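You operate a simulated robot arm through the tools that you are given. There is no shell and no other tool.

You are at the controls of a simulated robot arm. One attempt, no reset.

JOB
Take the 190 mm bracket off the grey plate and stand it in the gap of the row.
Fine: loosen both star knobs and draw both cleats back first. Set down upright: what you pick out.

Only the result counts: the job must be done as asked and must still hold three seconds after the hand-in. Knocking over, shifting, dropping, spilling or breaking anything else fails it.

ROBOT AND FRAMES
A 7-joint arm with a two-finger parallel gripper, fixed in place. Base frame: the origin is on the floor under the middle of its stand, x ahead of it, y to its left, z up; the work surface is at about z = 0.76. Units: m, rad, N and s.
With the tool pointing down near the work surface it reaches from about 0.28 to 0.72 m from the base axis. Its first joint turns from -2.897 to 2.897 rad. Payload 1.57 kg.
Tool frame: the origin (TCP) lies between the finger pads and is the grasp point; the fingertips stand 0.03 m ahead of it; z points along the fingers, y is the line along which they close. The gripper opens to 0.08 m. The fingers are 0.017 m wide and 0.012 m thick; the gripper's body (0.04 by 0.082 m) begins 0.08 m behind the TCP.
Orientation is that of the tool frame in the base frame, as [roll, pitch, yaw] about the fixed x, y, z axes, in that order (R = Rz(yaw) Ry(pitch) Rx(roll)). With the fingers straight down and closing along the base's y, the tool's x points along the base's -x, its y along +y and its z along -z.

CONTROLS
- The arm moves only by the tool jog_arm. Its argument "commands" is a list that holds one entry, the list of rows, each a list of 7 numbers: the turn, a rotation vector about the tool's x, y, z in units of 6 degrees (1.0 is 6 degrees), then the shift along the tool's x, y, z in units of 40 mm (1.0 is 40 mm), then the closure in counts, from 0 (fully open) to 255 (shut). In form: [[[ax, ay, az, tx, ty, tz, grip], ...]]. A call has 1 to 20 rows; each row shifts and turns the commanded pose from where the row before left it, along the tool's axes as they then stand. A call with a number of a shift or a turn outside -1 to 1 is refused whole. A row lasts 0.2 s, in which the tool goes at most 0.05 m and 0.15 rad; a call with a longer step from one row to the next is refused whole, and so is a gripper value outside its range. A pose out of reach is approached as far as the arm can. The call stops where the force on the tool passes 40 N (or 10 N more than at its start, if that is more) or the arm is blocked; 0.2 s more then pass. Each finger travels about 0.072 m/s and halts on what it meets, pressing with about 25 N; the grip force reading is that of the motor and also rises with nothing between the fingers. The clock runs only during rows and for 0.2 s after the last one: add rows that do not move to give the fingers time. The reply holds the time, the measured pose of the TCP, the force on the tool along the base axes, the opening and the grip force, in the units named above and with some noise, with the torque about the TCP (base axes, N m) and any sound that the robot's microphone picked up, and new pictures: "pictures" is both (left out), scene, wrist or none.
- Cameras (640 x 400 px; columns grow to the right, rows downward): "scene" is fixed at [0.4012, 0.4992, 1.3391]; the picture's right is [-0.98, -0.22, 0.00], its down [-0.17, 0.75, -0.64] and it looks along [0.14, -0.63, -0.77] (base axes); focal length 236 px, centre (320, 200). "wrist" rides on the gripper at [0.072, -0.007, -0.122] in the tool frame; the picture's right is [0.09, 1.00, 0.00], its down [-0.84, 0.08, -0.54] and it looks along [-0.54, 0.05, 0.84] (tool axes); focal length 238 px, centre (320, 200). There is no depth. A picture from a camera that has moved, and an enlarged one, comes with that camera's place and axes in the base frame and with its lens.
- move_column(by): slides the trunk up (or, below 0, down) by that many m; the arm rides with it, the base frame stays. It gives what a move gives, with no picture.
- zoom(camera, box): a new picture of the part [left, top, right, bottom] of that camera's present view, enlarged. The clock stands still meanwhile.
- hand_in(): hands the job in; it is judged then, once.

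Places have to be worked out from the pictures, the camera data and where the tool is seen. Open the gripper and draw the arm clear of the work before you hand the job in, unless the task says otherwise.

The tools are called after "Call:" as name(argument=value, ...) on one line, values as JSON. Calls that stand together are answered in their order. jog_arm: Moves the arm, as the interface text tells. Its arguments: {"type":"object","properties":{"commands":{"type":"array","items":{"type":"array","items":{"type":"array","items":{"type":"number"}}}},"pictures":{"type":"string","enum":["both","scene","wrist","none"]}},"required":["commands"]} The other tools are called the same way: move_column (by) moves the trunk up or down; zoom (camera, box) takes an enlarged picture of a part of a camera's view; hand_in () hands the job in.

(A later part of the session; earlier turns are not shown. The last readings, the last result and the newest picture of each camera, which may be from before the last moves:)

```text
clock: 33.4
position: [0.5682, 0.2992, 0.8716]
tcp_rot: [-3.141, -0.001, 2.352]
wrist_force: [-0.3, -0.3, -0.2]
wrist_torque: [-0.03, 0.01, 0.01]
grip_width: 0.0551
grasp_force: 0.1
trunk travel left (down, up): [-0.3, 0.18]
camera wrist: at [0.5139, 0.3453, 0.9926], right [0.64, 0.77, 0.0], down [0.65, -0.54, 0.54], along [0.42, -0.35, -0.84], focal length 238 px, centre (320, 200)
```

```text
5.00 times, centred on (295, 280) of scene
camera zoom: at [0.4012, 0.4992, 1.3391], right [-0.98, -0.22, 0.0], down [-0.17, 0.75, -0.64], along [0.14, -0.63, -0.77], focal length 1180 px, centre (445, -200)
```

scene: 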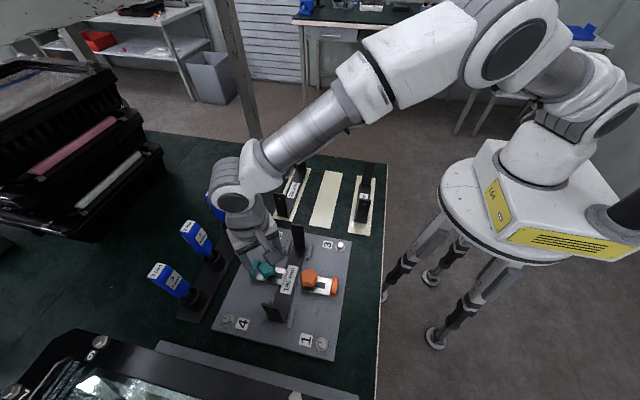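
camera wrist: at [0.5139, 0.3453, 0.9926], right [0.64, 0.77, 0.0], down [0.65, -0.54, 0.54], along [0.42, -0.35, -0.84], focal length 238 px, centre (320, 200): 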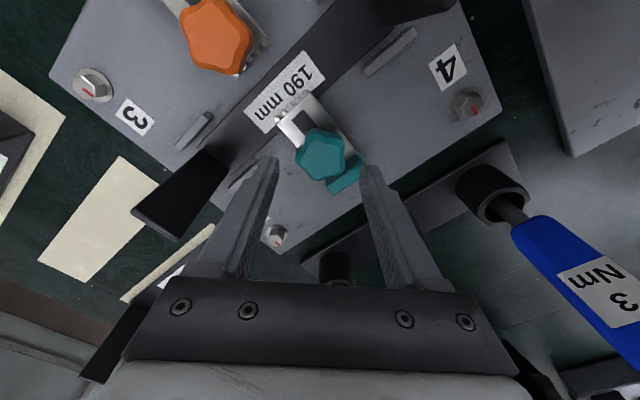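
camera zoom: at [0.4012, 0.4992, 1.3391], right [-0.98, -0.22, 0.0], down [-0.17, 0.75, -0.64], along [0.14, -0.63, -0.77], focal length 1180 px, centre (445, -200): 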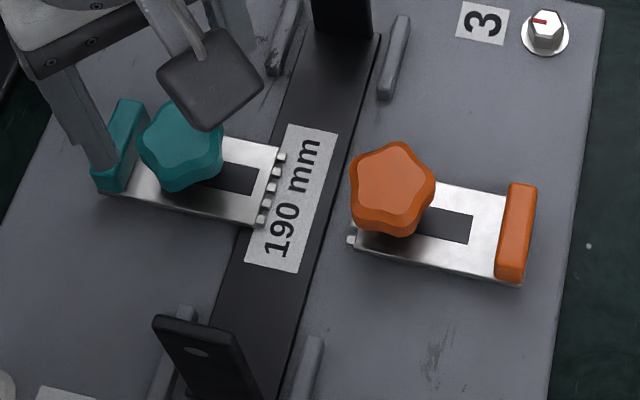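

The teal knob centre is near (0.5705, 0.2995) with its top at 0.822. Its tab top is at about 0.807 and closer to the knob, so I keep the tips at 0.812 (TCP 0.842), then close.

Call:
jog_arm(commands=[[[0, 0, 0, -0.035, 0.035, 0.36, 80], [0, 0, 0, 0, 0, 0.36, 80], [0, 0, 0, 0, 0, 0, 80], [0, 0, 0, 0, 0, 0, 150], [0, 0, 0, 0, 0, 0, 255], [0, 0, 0, 0, 0, 0, 255], [0, 0, 0, 0, 0, 0, 255]]], pictures="both")

Call:
zoom(camera="wrist", box=[260, 80, 400, 220])

```text
clock: 35.0
position: [0.5712, 0.2984, 0.8431]
tcp_rot: [3.141, 0.0, 2.353]
wrist_force: [2.6, 2.1, -0.1]
wrist_torque: [-0.03, 0.23, 0.0]
grip_width: 0.037
grasp_force: 42.9
trunk travel left (down, up): [-0.3, 0.18]
camera wrist: at [0.5161, 0.3446, 0.9642], right [0.64, 0.77, 0.0], down [0.65, -0.54, 0.54], along [0.42, -0.35, -0.84], focal length 238 px, centre (320, 200)
```

scene: 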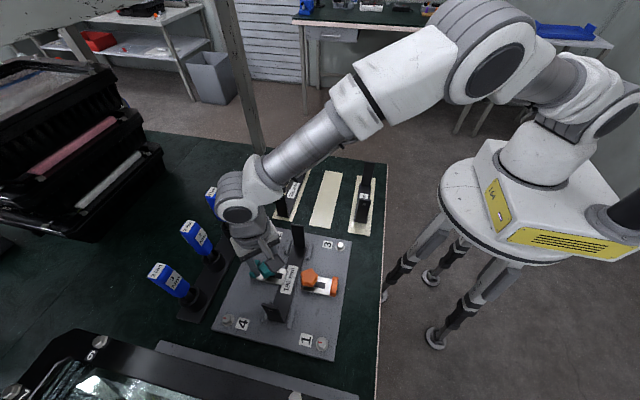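
wrist: 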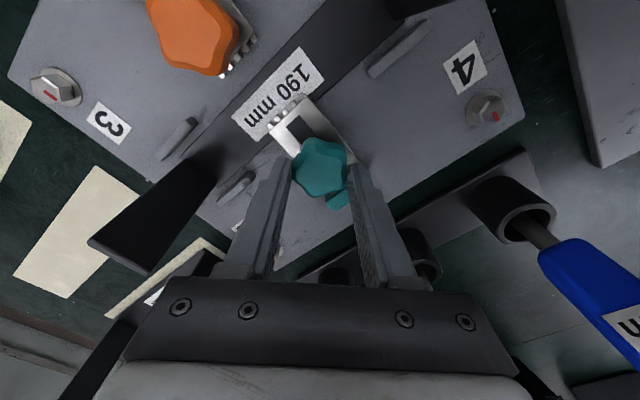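

```text
2.86 times, centred on (330, 150) of wrist
camera zoom: at [0.5161, 0.3446, 0.9642], right [0.64, 0.77, 0.0], down [0.65, -0.54, 0.54], along [0.42, -0.35, -0.84], focal length 681 px, centre (291, 343)
```

zoom: 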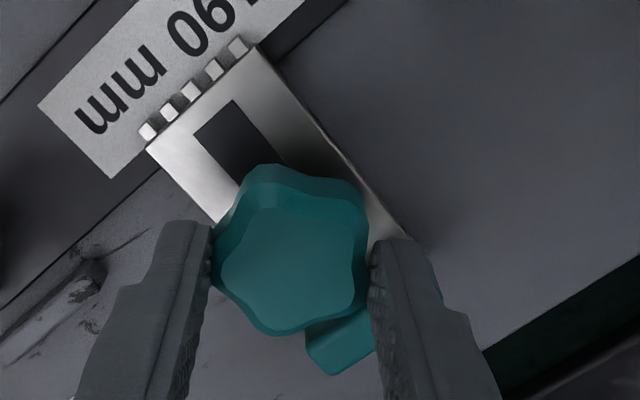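

The grip on the teal knob is good. I turn counter-clockwise, first half of the stroke.

Call:
jog_arm(commands=[[[0, 0, -0.5, 0, 0, 0, 255], [0, 0, -0.5, 0, 0, 0, 255], [0, 0, -0.8, 0, 0, 0, 255], [0, 0, -0.8, 0, 0, 0, 255], [0, 0, -0.8, 0, 0, 0, 255], [0, 0, -0.8, 0, 0, 0, 255], [0, 0, -0.8, 0, 0, 0, 255], [0, 0, -0.8, 0, 0, 0, 255], [0, 0, -0.8, 0, 0, 0, 255]]], pictures="wrist")

Call:
zoom(camera="wrist", box=[260, 80, 400, 220])

```text
clock: 37.0
position: [0.5711, 0.2997, 0.8423]
tcp_rot: [3.141, 0.003, 3.048]
wrist_force: [2.1, 5.6, 1.7]
wrist_torque: [0.29, 0.15, 0.03]
grip_width: 0.0369
grasp_force: 43.4
trunk travel left (down, up): [-0.3, 0.18]
camera wrist: at [0.4995, 0.2993, 0.9641], right [0.0, 1.0, 0.0], down [0.84, 0.0, 0.54], along [0.54, 0.0, -0.84], focal length 238 px, centre (320, 200)
```

wrist: 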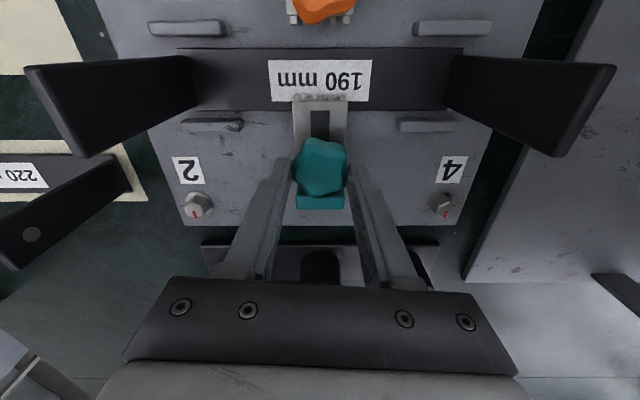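

```text
2.86 times, centred on (330, 150) of wrist
camera zoom: at [0.4995, 0.2993, 0.9641], right [0.0, 1.0, 0.0], down [0.84, 0.0, 0.54], along [0.54, 0.0, -0.84], focal length 681 px, centre (291, 343)
```

zoom: 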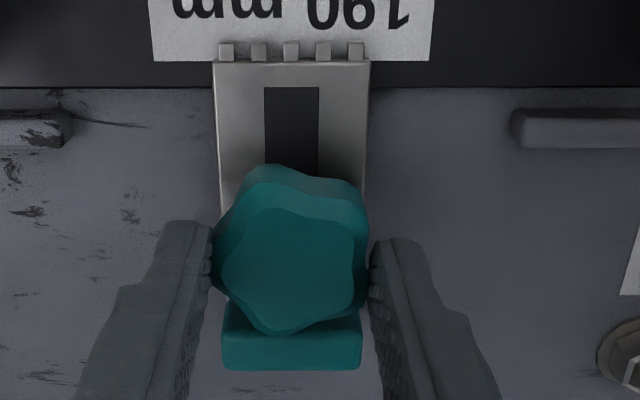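

The teal knob turns with the fingers. I carry on for the second half of the stroke.

Call:
jog_arm(commands=[[[0, 0, -0.8, 0, 0, 0, 255], [0, 0, -0.8, 0, 0, 0, 255], [0, 0, -0.8, 0, 0, 0, 255], [0, 0, -0.8, 0, 0, 0, 255], [0, 0, -0.8, 0, 0, 0, 255], [0, 0, -0.8, 0, 0, 0, 255], [0, 0, -0.8, 0, 0, 0, 255], [0, 0, -0.8, 0, 0, 0, 255], [0, 0, -0.8, 0, 0, 0, 255]]], pictures="wrist")

Call:
zoom(camera="wrist", box=[260, 80, 400, 220])

```text
clock: 39.0
position: [0.5701, 0.3007, 0.8427]
tcp_rot: [-3.141, 0.0, -2.483]
wrist_force: [1.5, 16.4, 8.9]
wrist_torque: [0.21, -0.19, -0.04]
grip_width: 0.0372
grasp_force: 43.1
trunk travel left (down, up): [-0.3, 0.18]
camera wrist: at [0.5188, 0.2508, 0.9641], right [-0.68, 0.73, 0.0], down [0.61, 0.57, 0.54], along [0.4, 0.37, -0.84], focal length 238 px, centre (320, 200)
```

wrist: 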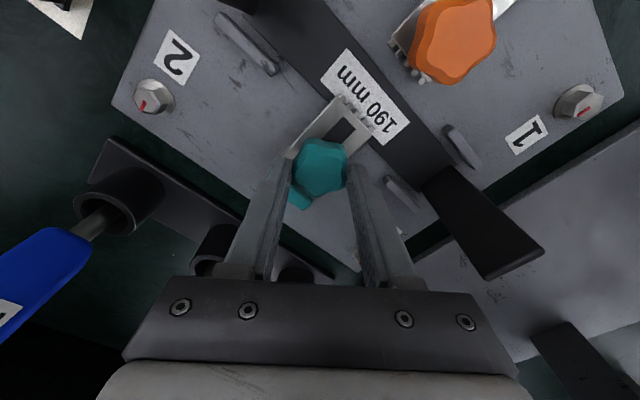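

```text
2.86 times, centred on (330, 150) of wrist
camera zoom: at [0.5188, 0.2508, 0.9641], right [-0.68, 0.73, 0.0], down [0.61, 0.57, 0.54], along [0.4, 0.37, -0.84], focal length 681 px, centre (291, 343)
```

zoom: 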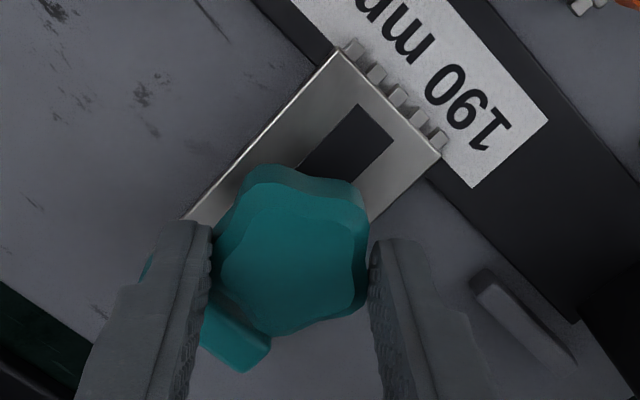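

About 83° turned on teal. I open, lift 20 mm and swing back for a second stroke.

Call:
jog_arm(commands=[[[0, 0, 0, 0, 0, 0, 80], [0, 0, 0, 0, 0, 0, 80], [0, 0, 0, 0, 0, -0.5, 80], [0, 0, 1, 0, 0, 0, 80], [0, 0, 1, 0, 0, 0, 80], [0, 0, 1, 0, 0, 0, 80], [0, 0, 1, 0, 0, 0, 80], [0, 0, 1, 0, 0, 0, 80], [0, 0, 1, 0, 0, 0, 80], [0, 0, 1, 0, 0, 0, 80], [0, 0, 1, 0, 0, 0, 80], [0, 0, 1, 0, 0, 0, 80], [0, 0, 1, 0, 0, 0, 80], [0, 0, 1, 0, 0, 0, 80], [0, 0, 1, 0, 0, 0, 80], [0, 0, 1, 0, 0, 0, 80], [0, 0, 0.7, 0, 0, 0, 80], [0, 0, 0, 0, 0, 0, 80]]], pictures="both")

Call:
zoom(camera="wrist", box=[240, 80, 400, 240])

Call:
zoom(camera="scene", box=[240, 240, 350, 320])

```text
clock: 42.8
position: [0.5714, 0.2997, 0.8618]
tcp_rot: [-3.141, 0.001, 2.363]
wrist_force: [0.4, -0.6, 0.0]
wrist_torque: [0.0, 0.02, 0.01]
grip_width: 0.0549
grasp_force: 0.1
trunk travel left (down, up): [-0.3, 0.18]
camera wrist: at [0.5162, 0.344, 0.9838], right [0.63, 0.77, 0.0], down [0.65, -0.53, 0.54], along [0.42, -0.34, -0.84], focal length 238 px, centre (320, 200)
```

scene: 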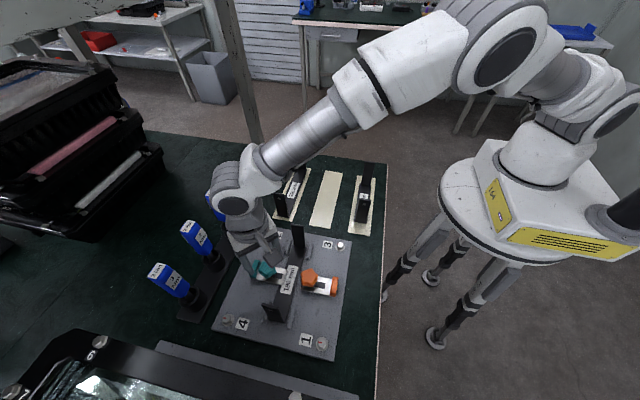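
wrist: 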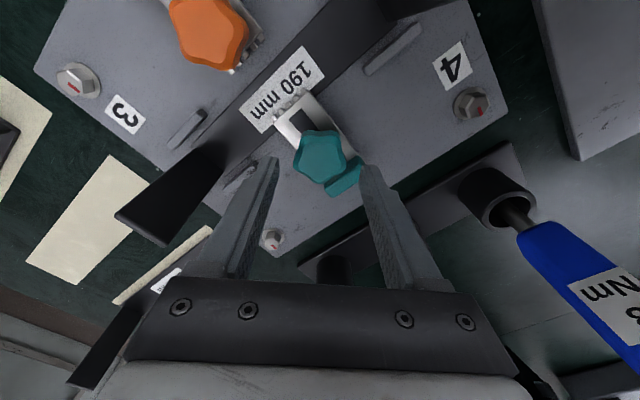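

```text
2.50 times, centred on (320, 160) of wrist
camera zoom: at [0.5162, 0.344, 0.9838], right [0.63, 0.77, 0.0], down [0.65, -0.53, 0.54], along [0.42, -0.34, -0.84], focal length 596 px, centre (320, 300)
```

zoom: 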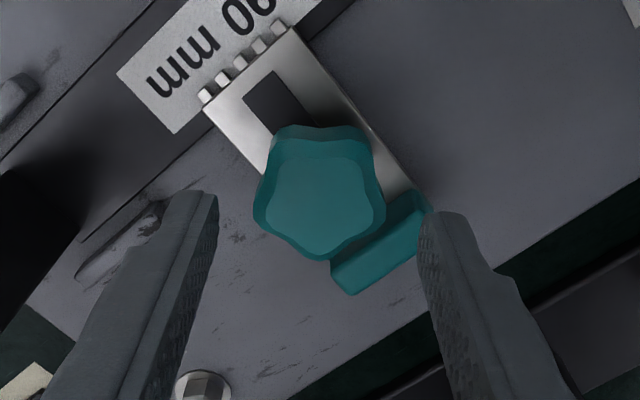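

```text
5.00 times, centred on (295, 280) of scene
camera zoom: at [0.4012, 0.4992, 1.3391], right [-0.98, -0.22, 0.0], down [-0.17, 0.75, -0.64], along [0.14, -0.63, -0.77], focal length 1180 px, centre (445, -200)
```

zoom: 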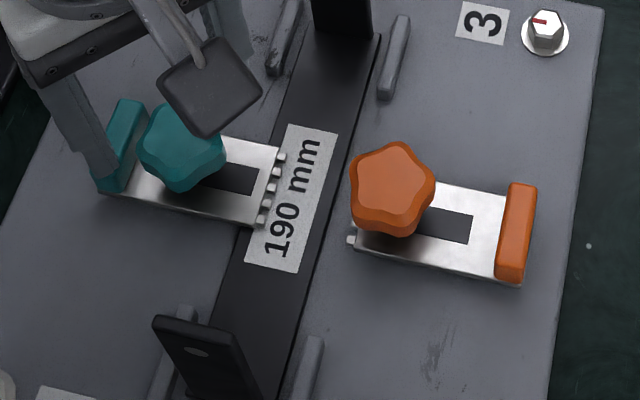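

The knob is centred between the fingers. Second teal stroke follows: descend, close and turn counter-clockwise.

Call:
jog_arm(commands=[[[0, 0, 0, 0, 0, 0.48, 80], [0, 0, 0, 0, 0, 0, 150], [0, 0, 0, 0, 0, 0, 255], [0, 0, 0, 0, 0, 0, 255], [0, 0, -0.8, 0, 0, 0, 255], [0, 0, -0.8, 0, 0, 0, 255], [0, 0, -0.8, 0, 0, 0, 255], [0, 0, -0.8, 0, 0, 0, 255], [0, 0, -0.8, 0, 0, 0, 255], [0, 0, -0.8, 0, 0, 0, 255], [0, 0, -0.8, 0, 0, 0, 255], [0, 0, -0.8, 0, 0, 0, 255]]], pictures="wrist")

```text
clock: 45.4
position: [0.5715, 0.2986, 0.8421]
tcp_rot: [3.14, 0.003, 3.037]
wrist_force: [2.2, 2.8, 3.3]
wrist_torque: [-0.21, 0.14, -0.34]
grip_width: 0.0367
grasp_force: 43.2
trunk travel left (down, up): [-0.3, 0.18]
camera wrist: at [0.5003, 0.2998, 0.9646], right [0.01, 1.0, 0.0], down [0.84, -0.01, 0.54], along [0.54, -0.01, -0.84], focal length 238 px, centre (320, 200)
```

wrist: 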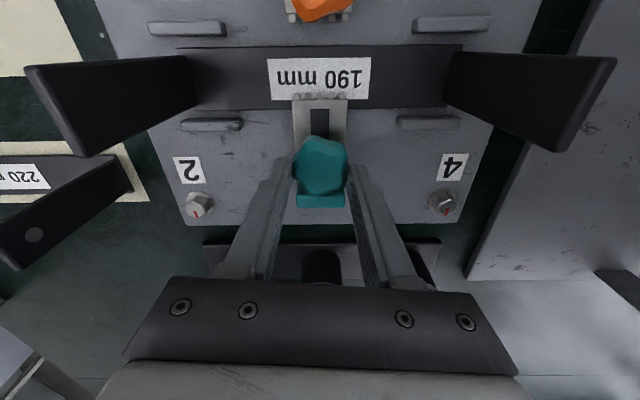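

The z torque reads −0.34 N m, so I check whether the knob has reached a stop by zooming.

Call:
zoom(camera="wrist", box=[260, 80, 400, 220])

```text
2.86 times, centred on (330, 150) of wrist
camera zoom: at [0.5003, 0.2998, 0.9646], right [0.01, 1.0, 0.0], down [0.84, -0.01, 0.54], along [0.54, -0.01, -0.84], focal length 681 px, centre (291, 343)
```

zoom: 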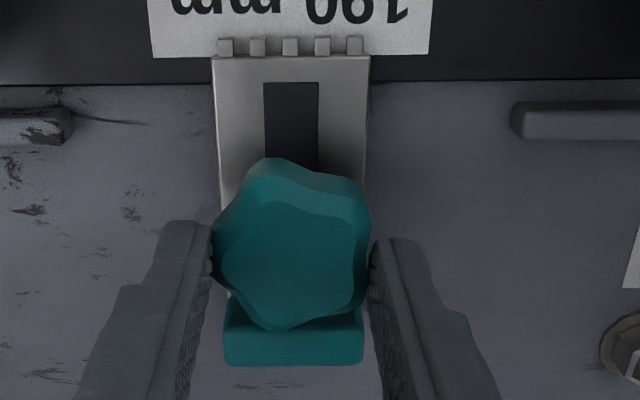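

The fingers have slipped about 14° on the knob while it held, so teal has reached its loosening stop at about 105°, as orange did. I release, rise, square up and move over the teal tab at about (0.603, 0.300).

Call:
jog_arm(commands=[[[0, 0, 0, 0, 0, 0, 80], [0, 0, 0, 0, 0, 0, 80], [0, 0, 0, 0, 0, -0.9, 80], [0, 0, -0.99, 0, 0, 0, 80], [0, 0, 0, -0.8, 0.02, 0, 80], [0, 0, 0, 0, 0, 0, 80]]], pictures="both")

Call:
zoom(camera="wrist", box=[240, 80, 400, 240])

Call:
zoom(camera="scene", box=[240, 240, 350, 320])

```text
clock: 46.8
position: [0.604, 0.2994, 0.8777]
tcp_rot: [3.141, -0.002, 3.139]
wrist_force: [0.0, 0.4, 1.2]
wrist_torque: [0.0, -0.01, 0.01]
grip_width: 0.055
grasp_force: 0.1
trunk travel left (down, up): [-0.3, 0.18]
camera wrist: at [0.5321, 0.2931, 1.0014], right [-0.09, 1.0, 0.0], down [0.84, 0.08, 0.54], along [0.54, 0.05, -0.84], focal length 238 px, centre (320, 200)
```

scene: 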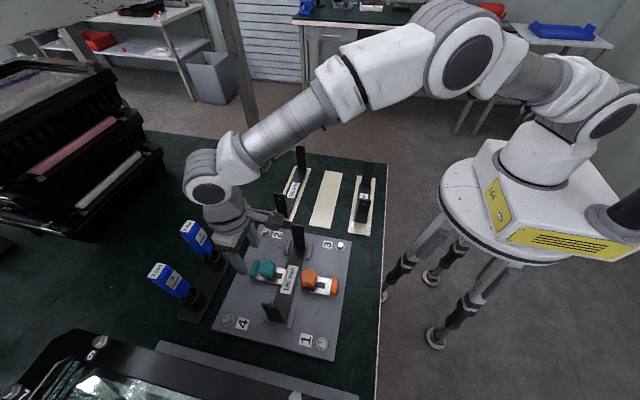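
wrist: 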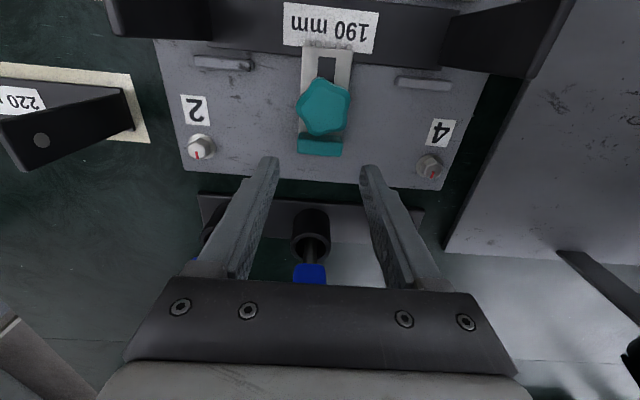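

```text
2.50 times, centred on (320, 160) of wrist
camera zoom: at [0.5321, 0.2931, 1.0014], right [-0.09, 1.0, 0.0], down [0.84, 0.08, 0.54], along [0.54, 0.05, -0.84], focal length 596 px, centre (320, 300)
```

zoom: 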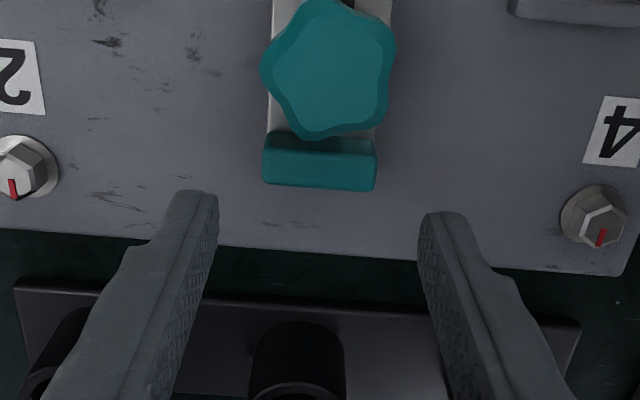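

```text
5.00 times, centred on (295, 280) of scene
camera zoom: at [0.4012, 0.4992, 1.3391], right [-0.98, -0.22, 0.0], down [-0.17, 0.75, -0.64], along [0.14, -0.63, -0.77], focal length 1180 px, centre (445, -200)
```

zoom: 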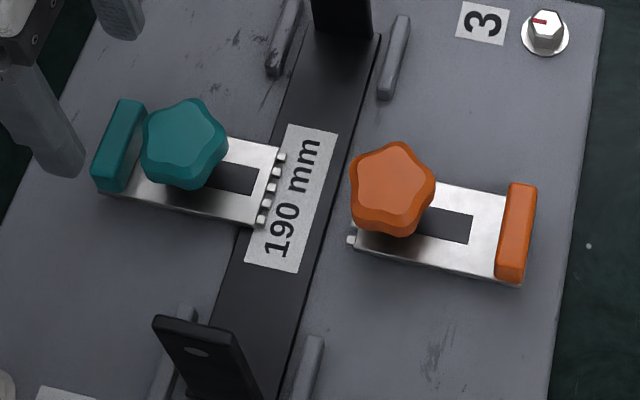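

The tab is at x 0.597–0.610, y≈0.300, right below the tool, and the screwdriver stand starts at x≈0.675, so there is room. I descend over the teal tab and close.

Call:
jog_arm(commands=[[[0, 0, 0, 0, 0.02, 0.5, 80], [0, 0, 0, 0, 0, 0.5, 80], [0, 0, 0, 0, 0, 0.38, 80], [0, 0, 0, 0, 0, 0, 80], [0, 0, 0, 0, 0, 0, 150], [0, 0, 0, 0, 0, 0, 255], [0, 0, 0, 0, 0, 0, 255], [0, 0, 0, 0, 0, 0, 255]]], pictures="both")

```text
clock: 48.6
position: [0.6044, 0.3003, 0.8238]
tcp_rot: [-3.141, 0.001, 3.139]
wrist_force: [1.0, -7.1, 0.5]
wrist_torque: [-0.25, -0.22, 0.08]
grip_width: 0.0397
grasp_force: 44.5
trunk travel left (down, up): [-0.3, 0.18]
camera wrist: at [0.5326, 0.2932, 0.9456], right [-0.09, 1.0, 0.0], down [0.84, 0.08, 0.54], along [0.54, 0.05, -0.84], focal length 238 px, centre (320, 200)
```

scene: 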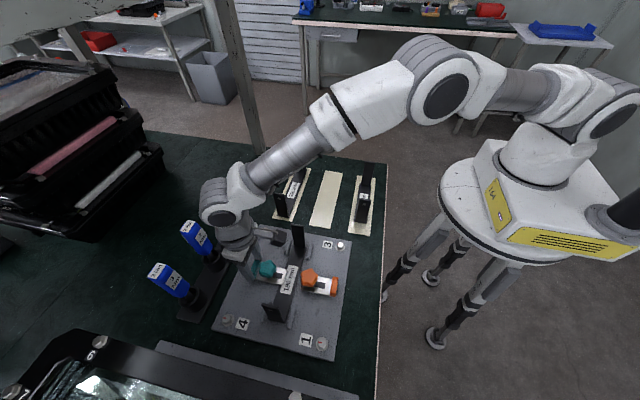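
wrist: 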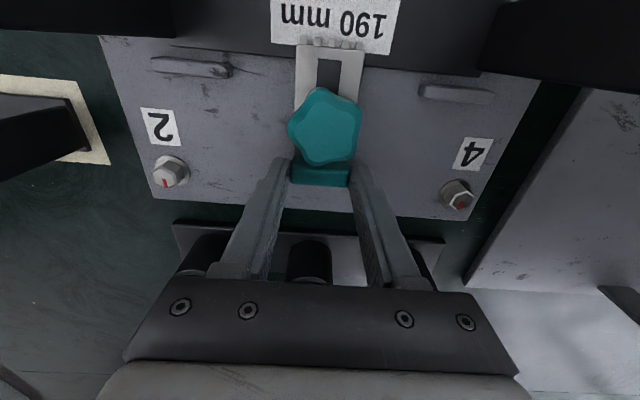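

Call:
zoom(camera="scene", box=[140, 160, 300, 310])

```text
2.67 times, centred on (220, 235) of scene
camera zoom: at [0.4012, 0.4992, 1.3391], right [-0.98, -0.22, 0.0], down [-0.17, 0.75, -0.64], along [0.14, -0.63, -0.77], focal length 630 px, centre (587, 107)
```

zoom: 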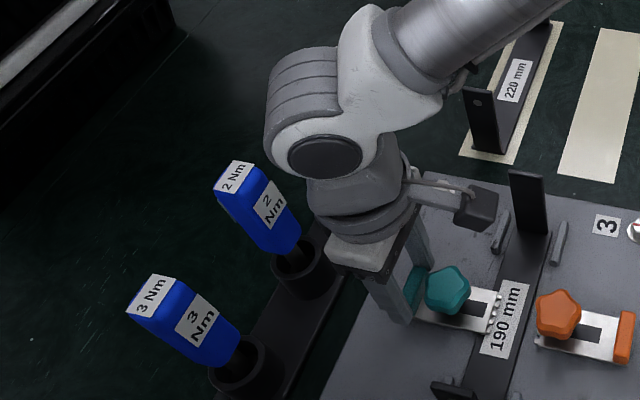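

There is roughly 28 mm of clearance to the 2 Nm screwdriver even after the pull. I draw the teal cleat back towards +x in small steps.

Call:
jog_arm(commands=[[[0, 0, 0, -0.1, 0, 0, 255], [0, 0, 0, -0.1, 0, 0, 255], [0, 0, 0, -0.1, 0, 0, 255], [0, 0, 0, -0.1, 0, 0, 255], [0, 0, 0, 0, 0, 0, 255]]], pictures="both")

Call:
zoom(camera="scene", box=[200, 220, 350, 320])

```text
clock: 49.8
position: [0.6191, 0.2996, 0.8244]
tcp_rot: [-3.141, 0.001, 3.138]
wrist_force: [-0.3, -7.2, 5.2]
wrist_torque: [-0.36, 0.66, 0.1]
grip_width: 0.0397
grasp_force: 45.3
trunk travel left (down, up): [-0.3, 0.18]
camera wrist: at [0.5478, 0.2929, 0.9456], right [-0.09, 1.0, 0.0], down [0.84, 0.07, 0.54], along [0.54, 0.05, -0.84], focal length 238 px, centre (320, 200)
```

scene: 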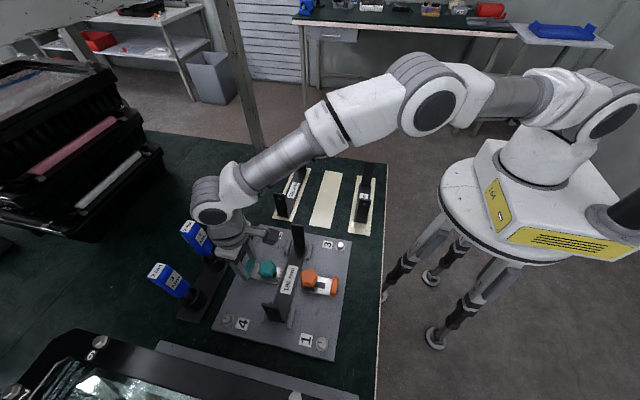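
wrist: 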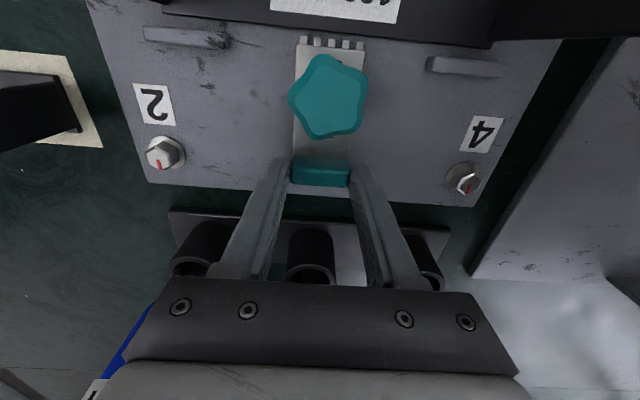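

```text
4.00 times, centred on (275, 270) of scene
camera zoom: at [0.4012, 0.4992, 1.3391], right [-0.98, -0.22, 0.0], down [-0.17, 0.75, -0.64], along [0.14, -0.63, -0.77], focal length 944 px, centre (500, -80)
```

zoom: 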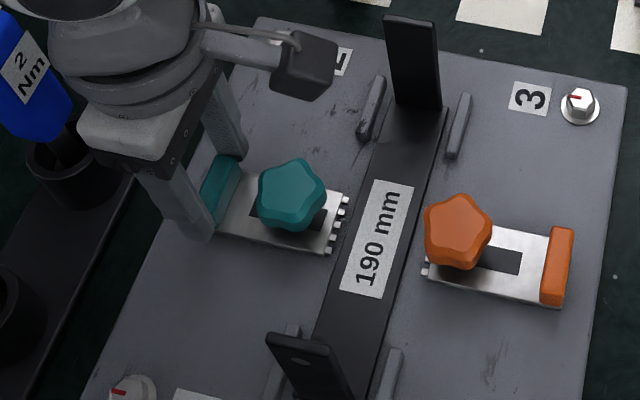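

The teal cleat follows freely and its teeth just clear the base edge. I pull about 8 mm further in finer steps.

Call:
jog_arm(commands=[[[0, 0, 0, -0.05, 0, 0, 255], [0, 0, 0, -0.05, 0, 0, 255], [0, 0, 0, -0.05, 0, 0, 255], [0, 0, 0, -0.05, 0, 0, 255], [0, 0, 0, 0, 0, 0, 255]]], pictures="both")

Call:
zoom(camera="scene", box=[200, 220, 350, 320])

```text
clock: 51.0
position: [0.6289, 0.3004, 0.8233]
tcp_rot: [-3.141, -0.001, 3.138]
wrist_force: [-0.8, -10.8, 3.1]
wrist_torque: [-0.27, 0.1, 0.12]
grip_width: 0.0395
grasp_force: 45.0
trunk travel left (down, up): [-0.3, 0.18]
camera wrist: at [0.5563, 0.2931, 0.9456], right [-0.09, 1.0, 0.0], down [0.84, 0.08, 0.54], along [0.54, 0.05, -0.84], focal length 238 px, centre (320, 200)
```

scene: 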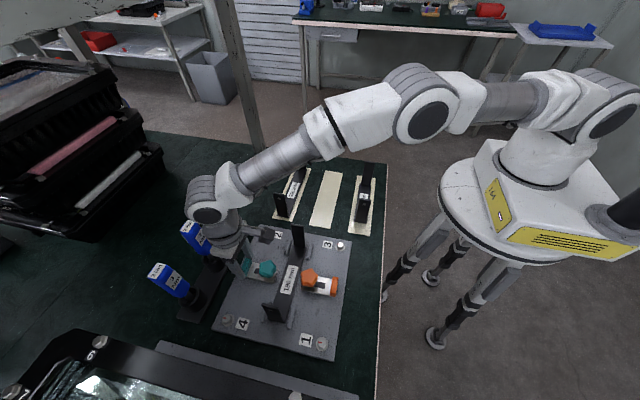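
wrist: 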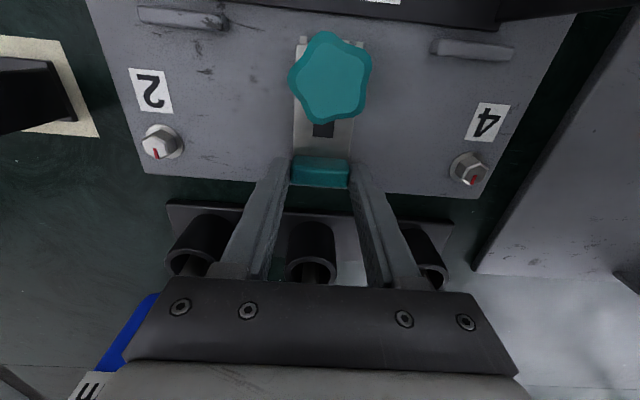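

```text
4.00 times, centred on (275, 270) of scene
camera zoom: at [0.4012, 0.4992, 1.3391], right [-0.98, -0.22, 0.0], down [-0.17, 0.75, -0.64], along [0.14, -0.63, -0.77], focal length 944 px, centre (500, -80)
```

zoom: 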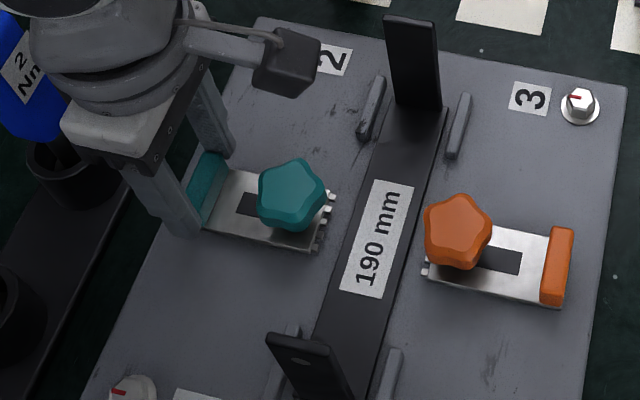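

The cleat still moves freely at 24 mm. I draw it 4 mm further for finger room, with the hand still about 2 cm from the screwdriver.

Call:
jog_arm(commands=[[[0, 0, 0, -0.05, 0, 0, 255], [0, 0, 0, -0.05, 0, 0, 255], [0, 0, 0, 0, 0, 0, 255]]], pictures="scene")

Call:
zoom(camera="scene", box=[170, 180, 320, 280])

```text
clock: 51.8
position: [0.6285, 0.2999, 0.8224]
tcp_rot: [-3.14, -0.007, 3.14]
wrist_force: [-21.8, -15.3, 5.2]
wrist_torque: [-0.43, -0.27, 0.1]
grip_width: 0.0396
grasp_force: 45.0
trunk travel left (down, up): [-0.3, 0.18]
```

scene: 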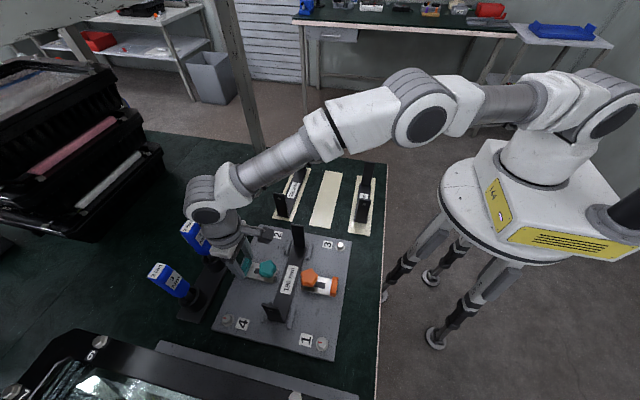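

```text
4.00 times, centred on (245, 230) of scene
camera zoom: at [0.4012, 0.4992, 1.3391], right [-0.98, -0.22, 0.0], down [-0.17, 0.75, -0.64], along [0.14, -0.63, -0.77], focal length 944 px, centre (620, 80)
```

zoom: 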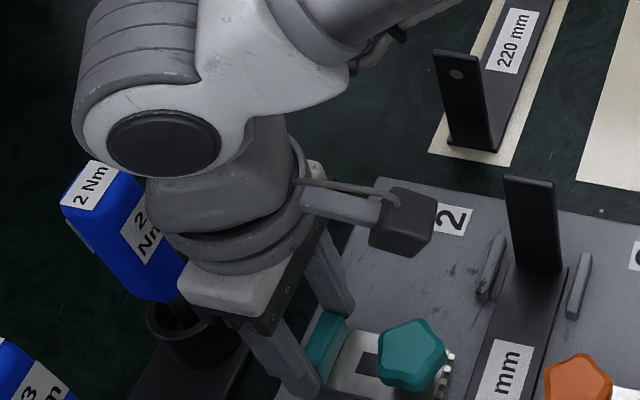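

The 22 N shows the slot end, at the same 24.5 mm of travel as orange. I back the command off 4 mm, open, and lift away towards −x to look at the gaps beside the base.

Call:
jog_arm(commands=[[[0, 0, 0, 0.1, 0, 0, 255], [0, 0, 0, 0, 0, 0, 80], [0, 0, 0, 0, 0, 0, 80], [0, 0, 0, 0, 0, -0.6, 80], [0, 0, 0, 0, 0, -0.9, 80], [0, 0, 0, 0.6, 0, -0.9, 80], [0, 0, 0, 0.9, 0, -0.6, 80], [0, 0, 0, 0.9, 0, 0, 80], [0, 0, 0, 0, 0, 0, 80]]], pictures="both")

Call:
zoom(camera="scene", box=[200, 220, 350, 330])

Call:
zoom(camera="wrist", box=[220, 60, 420, 220])

```text
clock: 53.8
position: [0.5308, 0.3018, 0.9444]
tcp_rot: [3.141, 0.0, 3.136]
wrist_force: [0.0, -0.1, -0.7]
wrist_torque: [0.03, 0.02, 0.02]
grip_width: 0.0551
grasp_force: 0.0
trunk travel left (down, up): [-0.3, 0.18]
camera wrist: at [0.4595, 0.2946, 1.066], right [-0.09, 1.0, 0.0], down [0.84, 0.07, 0.54], along [0.54, 0.05, -0.84], focal length 238 px, centre (320, 200)
```

scene: 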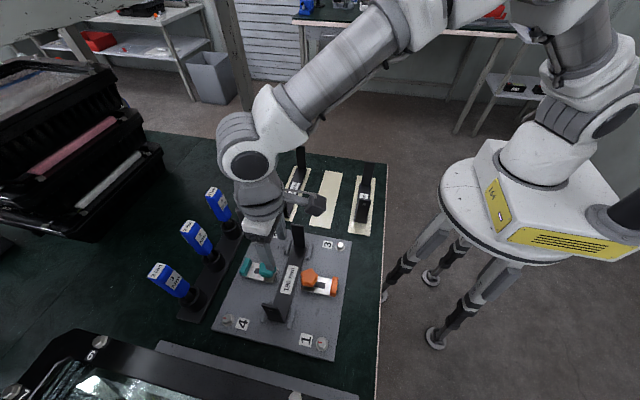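
wrist: 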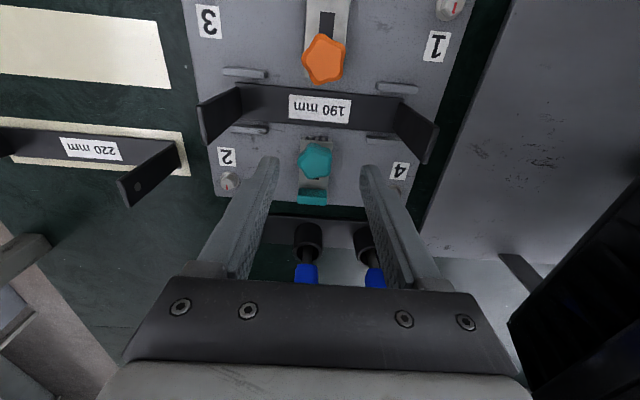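

```text
3.64 times, centred on (275, 275) of scene
camera zoom: at [0.4012, 0.4992, 1.3391], right [-0.98, -0.22, 0.0], down [-0.17, 0.75, -0.64], along [0.14, -0.63, -0.77], focal length 858 px, centre (484, -73)
```

zoom: 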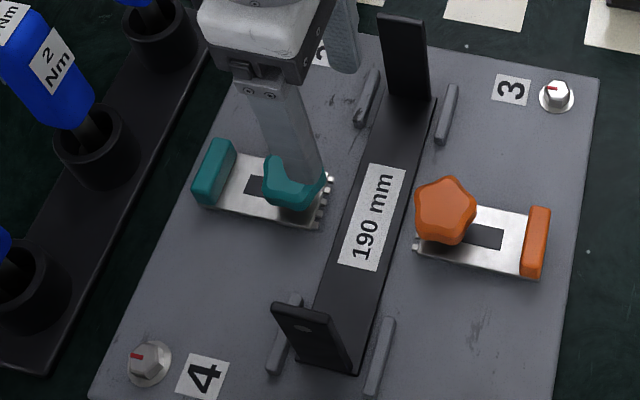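

```text
2.50 times, centred on (320, 140) of wrist
camera zoom: at [0.4595, 0.2946, 1.066], right [-0.09, 1.0, 0.0], down [0.84, 0.07, 0.54], along [0.54, 0.05, -0.84], focal length 596 px, centre (320, 350)
```

zoom: 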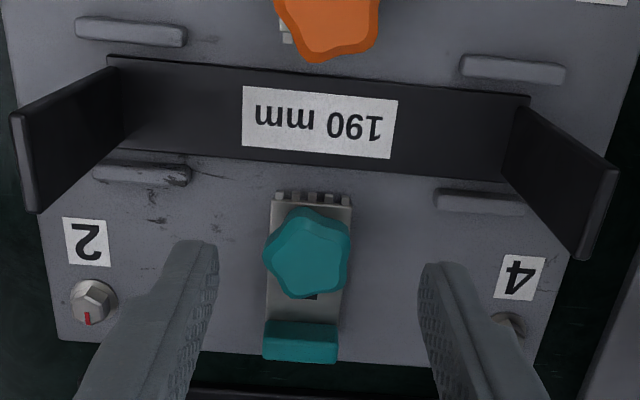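

Both cleats are fully back, leaving 12–13 mm gaps beside the base. That is too tight for a 12 mm finger at mid-length. The base spans x 0.500–0.538, y 0.204–0.394, with upright tops at z≈0.878. My plan is to push the bracket about 38 mm towards +y between its rails, so its middle lies clear of the cleats, and then grip it there. First I turn the tool 90° and close the fingers above it.

Call:
jog_arm(commands=[[[0, 0, -1, 0, 0, 0, 80], [0, 0, -1, 0, 0, 0, 80], [0, 0, -1, 0, 0, 0, 80], [0, 0, -1, 0, 0, 0, 80], [0, 0, -1, 0, 0, 0, 80], [0, 0, -1, 0, 0, 0, 80], [0, 0, -1, 0, 0, 0, 80], [0, 0, -1, 0, 0, 0, 80], [0, 0, -1, 0, 0, 0, 80], [0, 0, -1, 0, 0, 0, 80], [0, 0, -1, 0, 0, 0, 80], [0, 0, -1, 0, 0, 0, 80], [0, 0, -1, 0, 0, 0, 80], [0, 0, -1, 0, 0, 0, 80], [0, 0, -1, 0, 0, 0, 80], [0, 0, 0, 0, 0.3, 0, 255], [0, 0, 0, 0, 0, 0, 255], [0, 0, 0, 0, 0, 0, 255]]], pictures="both")

```text
clock: 57.6
position: [0.5192, 0.3015, 0.9437]
tcp_rot: [3.141, 0.001, -1.571]
wrist_force: [0.1, 0.2, 0.3]
wrist_torque: [0.02, 0.0, 0.02]
grip_width: 0.0
grasp_force: 21.4
trunk travel left (down, up): [-0.3, 0.18]
camera wrist: at [0.5261, 0.2284, 1.0651], right [-1.0, -0.09, 0.0], down [-0.08, 0.84, 0.54], along [-0.05, 0.54, -0.84], focal length 238 px, centre (320, 200)
```

scene: 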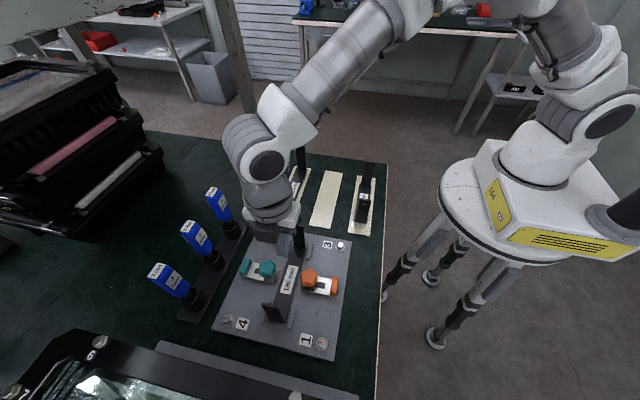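
wrist: 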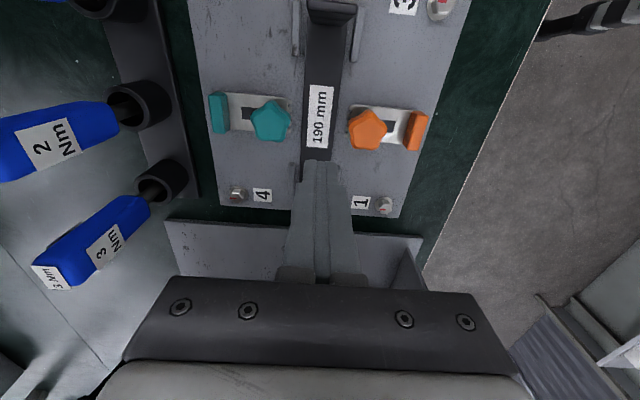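

Call:
zoom(camera="wrist", box=[220, 0, 420, 220])

```text
1.82 times, centred on (320, 110) of wrist
camera zoom: at [0.5261, 0.2284, 1.0651], right [-1.0, -0.09, 0.0], down [-0.08, 0.84, 0.54], along [-0.05, 0.54, -0.84], focal length 433 px, centre (320, 364)
```

zoom: 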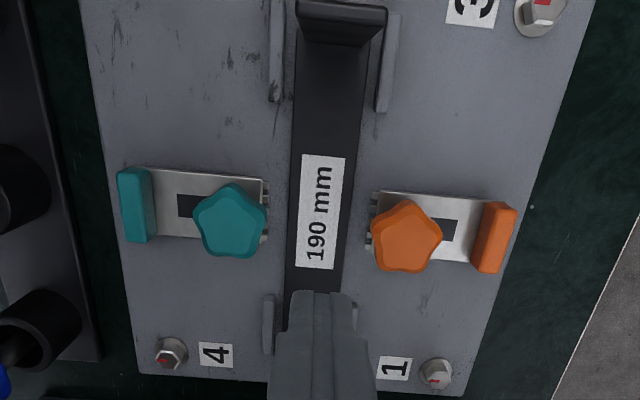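

The bracket is square between the rails with nothing holding it. I move to y≈0.355 inside the bracket and lower the closed fingers to tips z≈0.792, just above the base.

Call:
jog_arm(commands=[[[0, 0, 0, -0.66, 0, 0, 255], [0, 0, 0, -0.66, 0, 0, 255], [0, 0, 0, 0, 0, 0.8, 255], [0, 0, 0, 0, 0, 0.8, 255], [0, 0, 0, 0, 0, 0.7, 255], [0, 0, 0, 0, 0, 0.5, 255], [0, 0, 0, 0, 0, 0.24, 255], [0, 0, 0, 0, 0, 0, 255]]], pictures="both")

Call:
zoom(camera="scene", box=[200, 220, 350, 330])

```text
clock: 59.4
position: [0.52, 0.3525, 0.8217]
tcp_rot: [-3.141, -0.001, -1.574]
wrist_force: [-0.4, -0.1, 0.0]
wrist_torque: [-0.01, 0.02, 0.02]
grip_width: 0.0
grasp_force: 21.1
trunk travel left (down, up): [-0.3, 0.18]
camera wrist: at [0.5267, 0.2803, 0.9435], right [-1.0, -0.09, 0.0], down [-0.08, 0.84, 0.54], along [-0.05, 0.54, -0.84], focal length 238 px, centre (320, 200)
```

scene: 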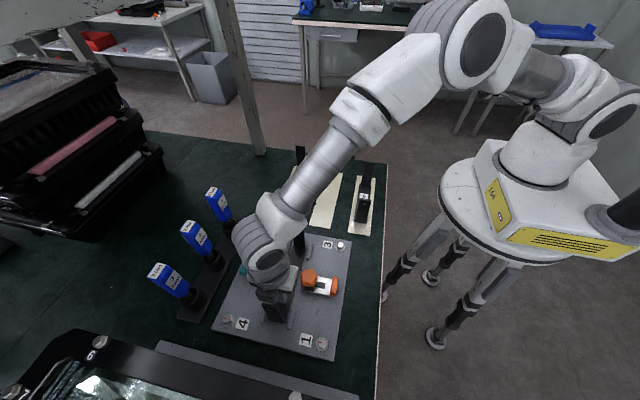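
wrist: 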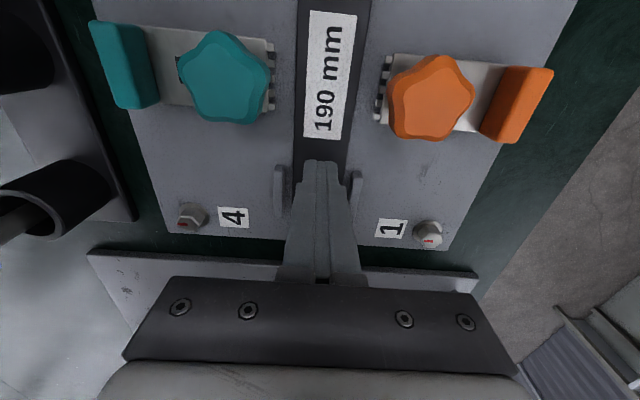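

```text
3.64 times, centred on (275, 275) of scene
camera zoom: at [0.4012, 0.4992, 1.3391], right [-0.98, -0.22, 0.0], down [-0.17, 0.75, -0.64], along [0.14, -0.63, -0.77], focal length 858 px, centre (484, -73)
```

zoom: 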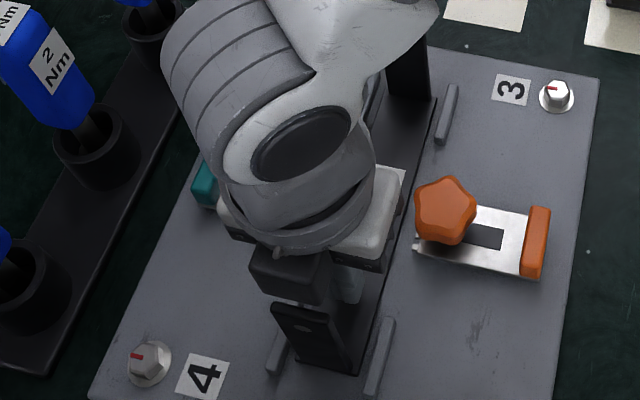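

Tips are inside the bracket just above the base. I push slowly towards +y against the inside of the +y upright, first part, to see whether it slides.

Call:
jog_arm(commands=[[[0, 0, 0, -0.4, 0, 0, 255], [0, 0, 0, -0.2, 0, 0, 255], [0, 0, 0, -0.1, 0, 0, 255], [0, 0, 0, -0.1, 0, 0, 255], [0, 0, 0, -0.1, 0, 0, 255], [0, 0, 0, 0, 0, 0, 255]]], pictures="both")

Call:
zoom(camera="wrist", box=[220, 0, 420, 260])

Call:
zoom(camera="scene", box=[200, 220, 350, 330])

```text
clock: 60.8
position: [0.5187, 0.3887, 0.8224]
tcp_rot: [3.142, -0.001, -1.575]
wrist_force: [0.0, -0.6, -0.2]
wrist_torque: [0.04, 0.04, 0.02]
grip_width: 0.0001
grasp_force: 21.3
trunk travel left (down, up): [-0.3, 0.18]
camera wrist: at [0.5266, 0.3165, 0.9437], right [-1.0, -0.09, 0.0], down [-0.07, 0.84, 0.54], along [-0.05, 0.54, -0.84], focal length 238 px, centre (320, 200)
```

scene: 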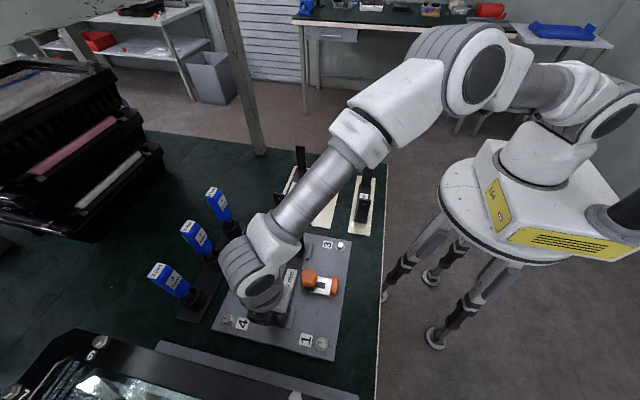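
wrist: 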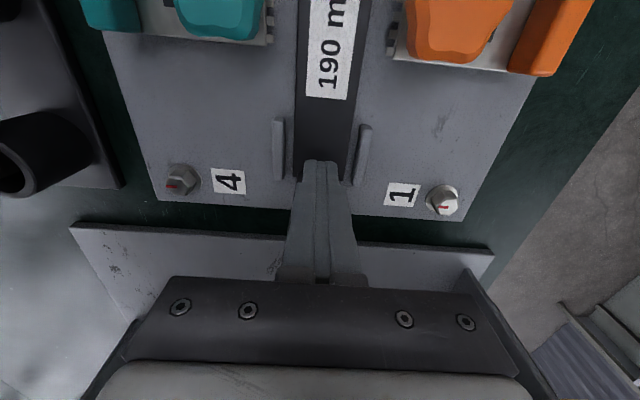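

```text
1.54 times, centred on (320, 130) of wrist
camera zoom: at [0.5266, 0.3165, 0.9437], right [-1.0, -0.09, 0.0], down [-0.07, 0.84, 0.54], along [-0.05, 0.54, -0.84], focal length 367 px, centre (320, 308)
```

zoom: 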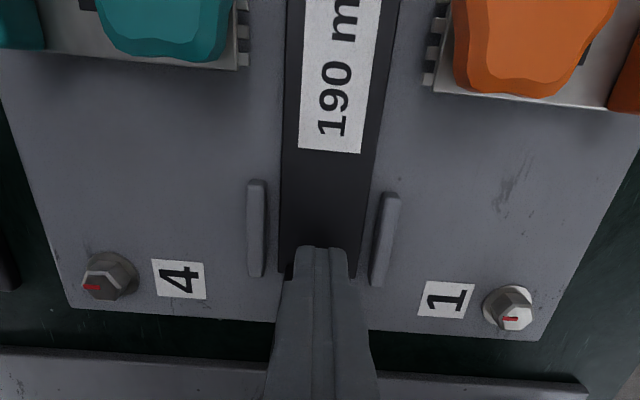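

```text
3.64 times, centred on (275, 275) of scene
camera zoom: at [0.4012, 0.4992, 1.3391], right [-0.98, -0.22, 0.0], down [-0.17, 0.75, -0.64], along [0.14, -0.63, -0.77], focal length 858 px, centre (484, -73)
```

zoom: 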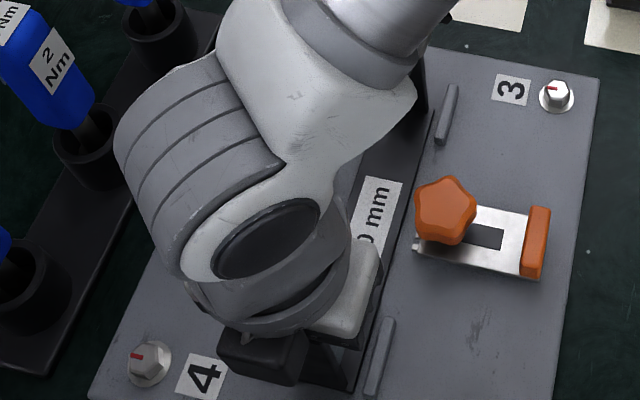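

The label has moved about 12 mm towards +y with almost no force, so the bracket slides freely. I push the remaining ~26 mm.

Call:
jog_arm(commands=[[[0, 0, 0, -0.1, 0, 0, 255], [0, 0, 0, -0.1, 0, 0, 255], [0, 0, 0, -0.1, 0, 0, 255], [0, 0, 0, -0.1, 0, 0, 255], [0, 0, 0, -0.1, 0, 0, 255], [0, 0, 0, -0.1, 0, 0, 255], [0, 0, 0, -0.05, 0, 0, 255], [0, 0, 0, 0, 0, 0, 255], [0, 0, 0, 0.1, 0, 0, 255], [0, 0, 0, 0.2, 0, 0, 255], [0, 0, 0, 0.4, 0, 0, 255], [0, 0, 0, 0.8, 0, -0.8, 255], [0, 0, 0, 0.5, 0, -0.9, 80], [0, 0, 0, 0, 0, -0.9, 80], [0, 0, 0, 0, 0, 0, 80]]], pictures="both")

Call:
zoom(camera="wrist", box=[200, 0, 440, 240])

Call:
zoom(camera="scene", box=[200, 220, 350, 340])

```text
clock: 64.0
position: [0.5198, 0.334, 0.9265]
tcp_rot: [3.141, -0.001, -1.573]
wrist_force: [0.9, -0.7, -0.5]
wrist_torque: [0.01, 0.0, -0.02]
grip_width: 0.0547
grasp_force: 0.1
trunk travel left (down, up): [-0.3, 0.18]
camera wrist: at [0.527, 0.2627, 1.0474], right [-1.0, -0.09, 0.0], down [-0.08, 0.84, 0.54], along [-0.05, 0.54, -0.84], focal length 238 px, centre (320, 200)
```

scene: 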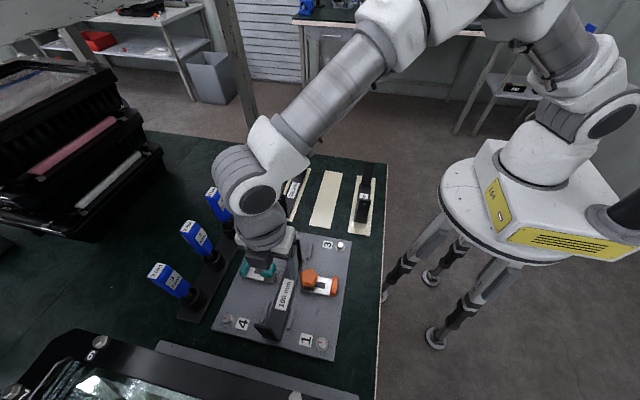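
wrist: 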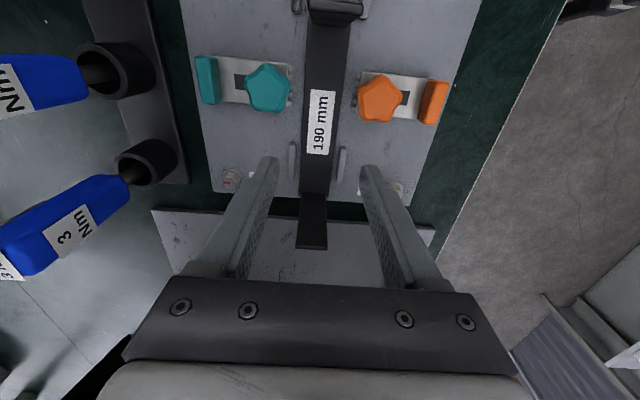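

```text
1.67 times, centred on (320, 120) of wrist
camera zoom: at [0.527, 0.2627, 1.0474], right [-1.0, -0.09, 0.0], down [-0.08, 0.84, 0.54], along [-0.05, 0.54, -0.84], focal length 397 px, centre (320, 333)
```

zoom: 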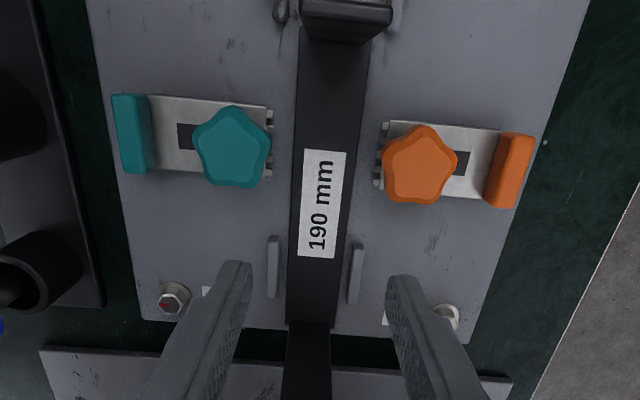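

```text
3.33 times, centred on (275, 280) of scene
camera zoom: at [0.4012, 0.4992, 1.3391], right [-0.98, -0.22, 0.0], down [-0.17, 0.75, -0.64], along [0.14, -0.63, -0.77], focal length 787 px, centre (470, -67)
```

zoom: 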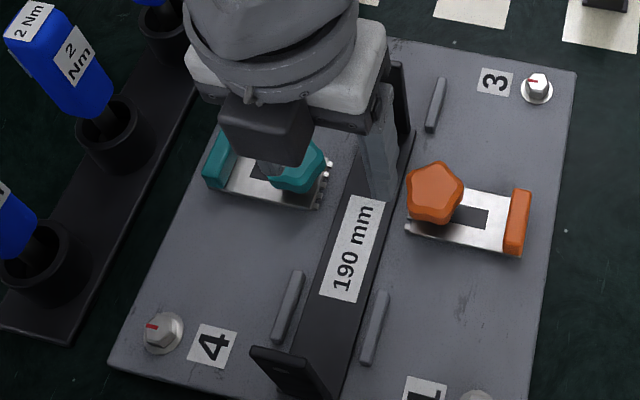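

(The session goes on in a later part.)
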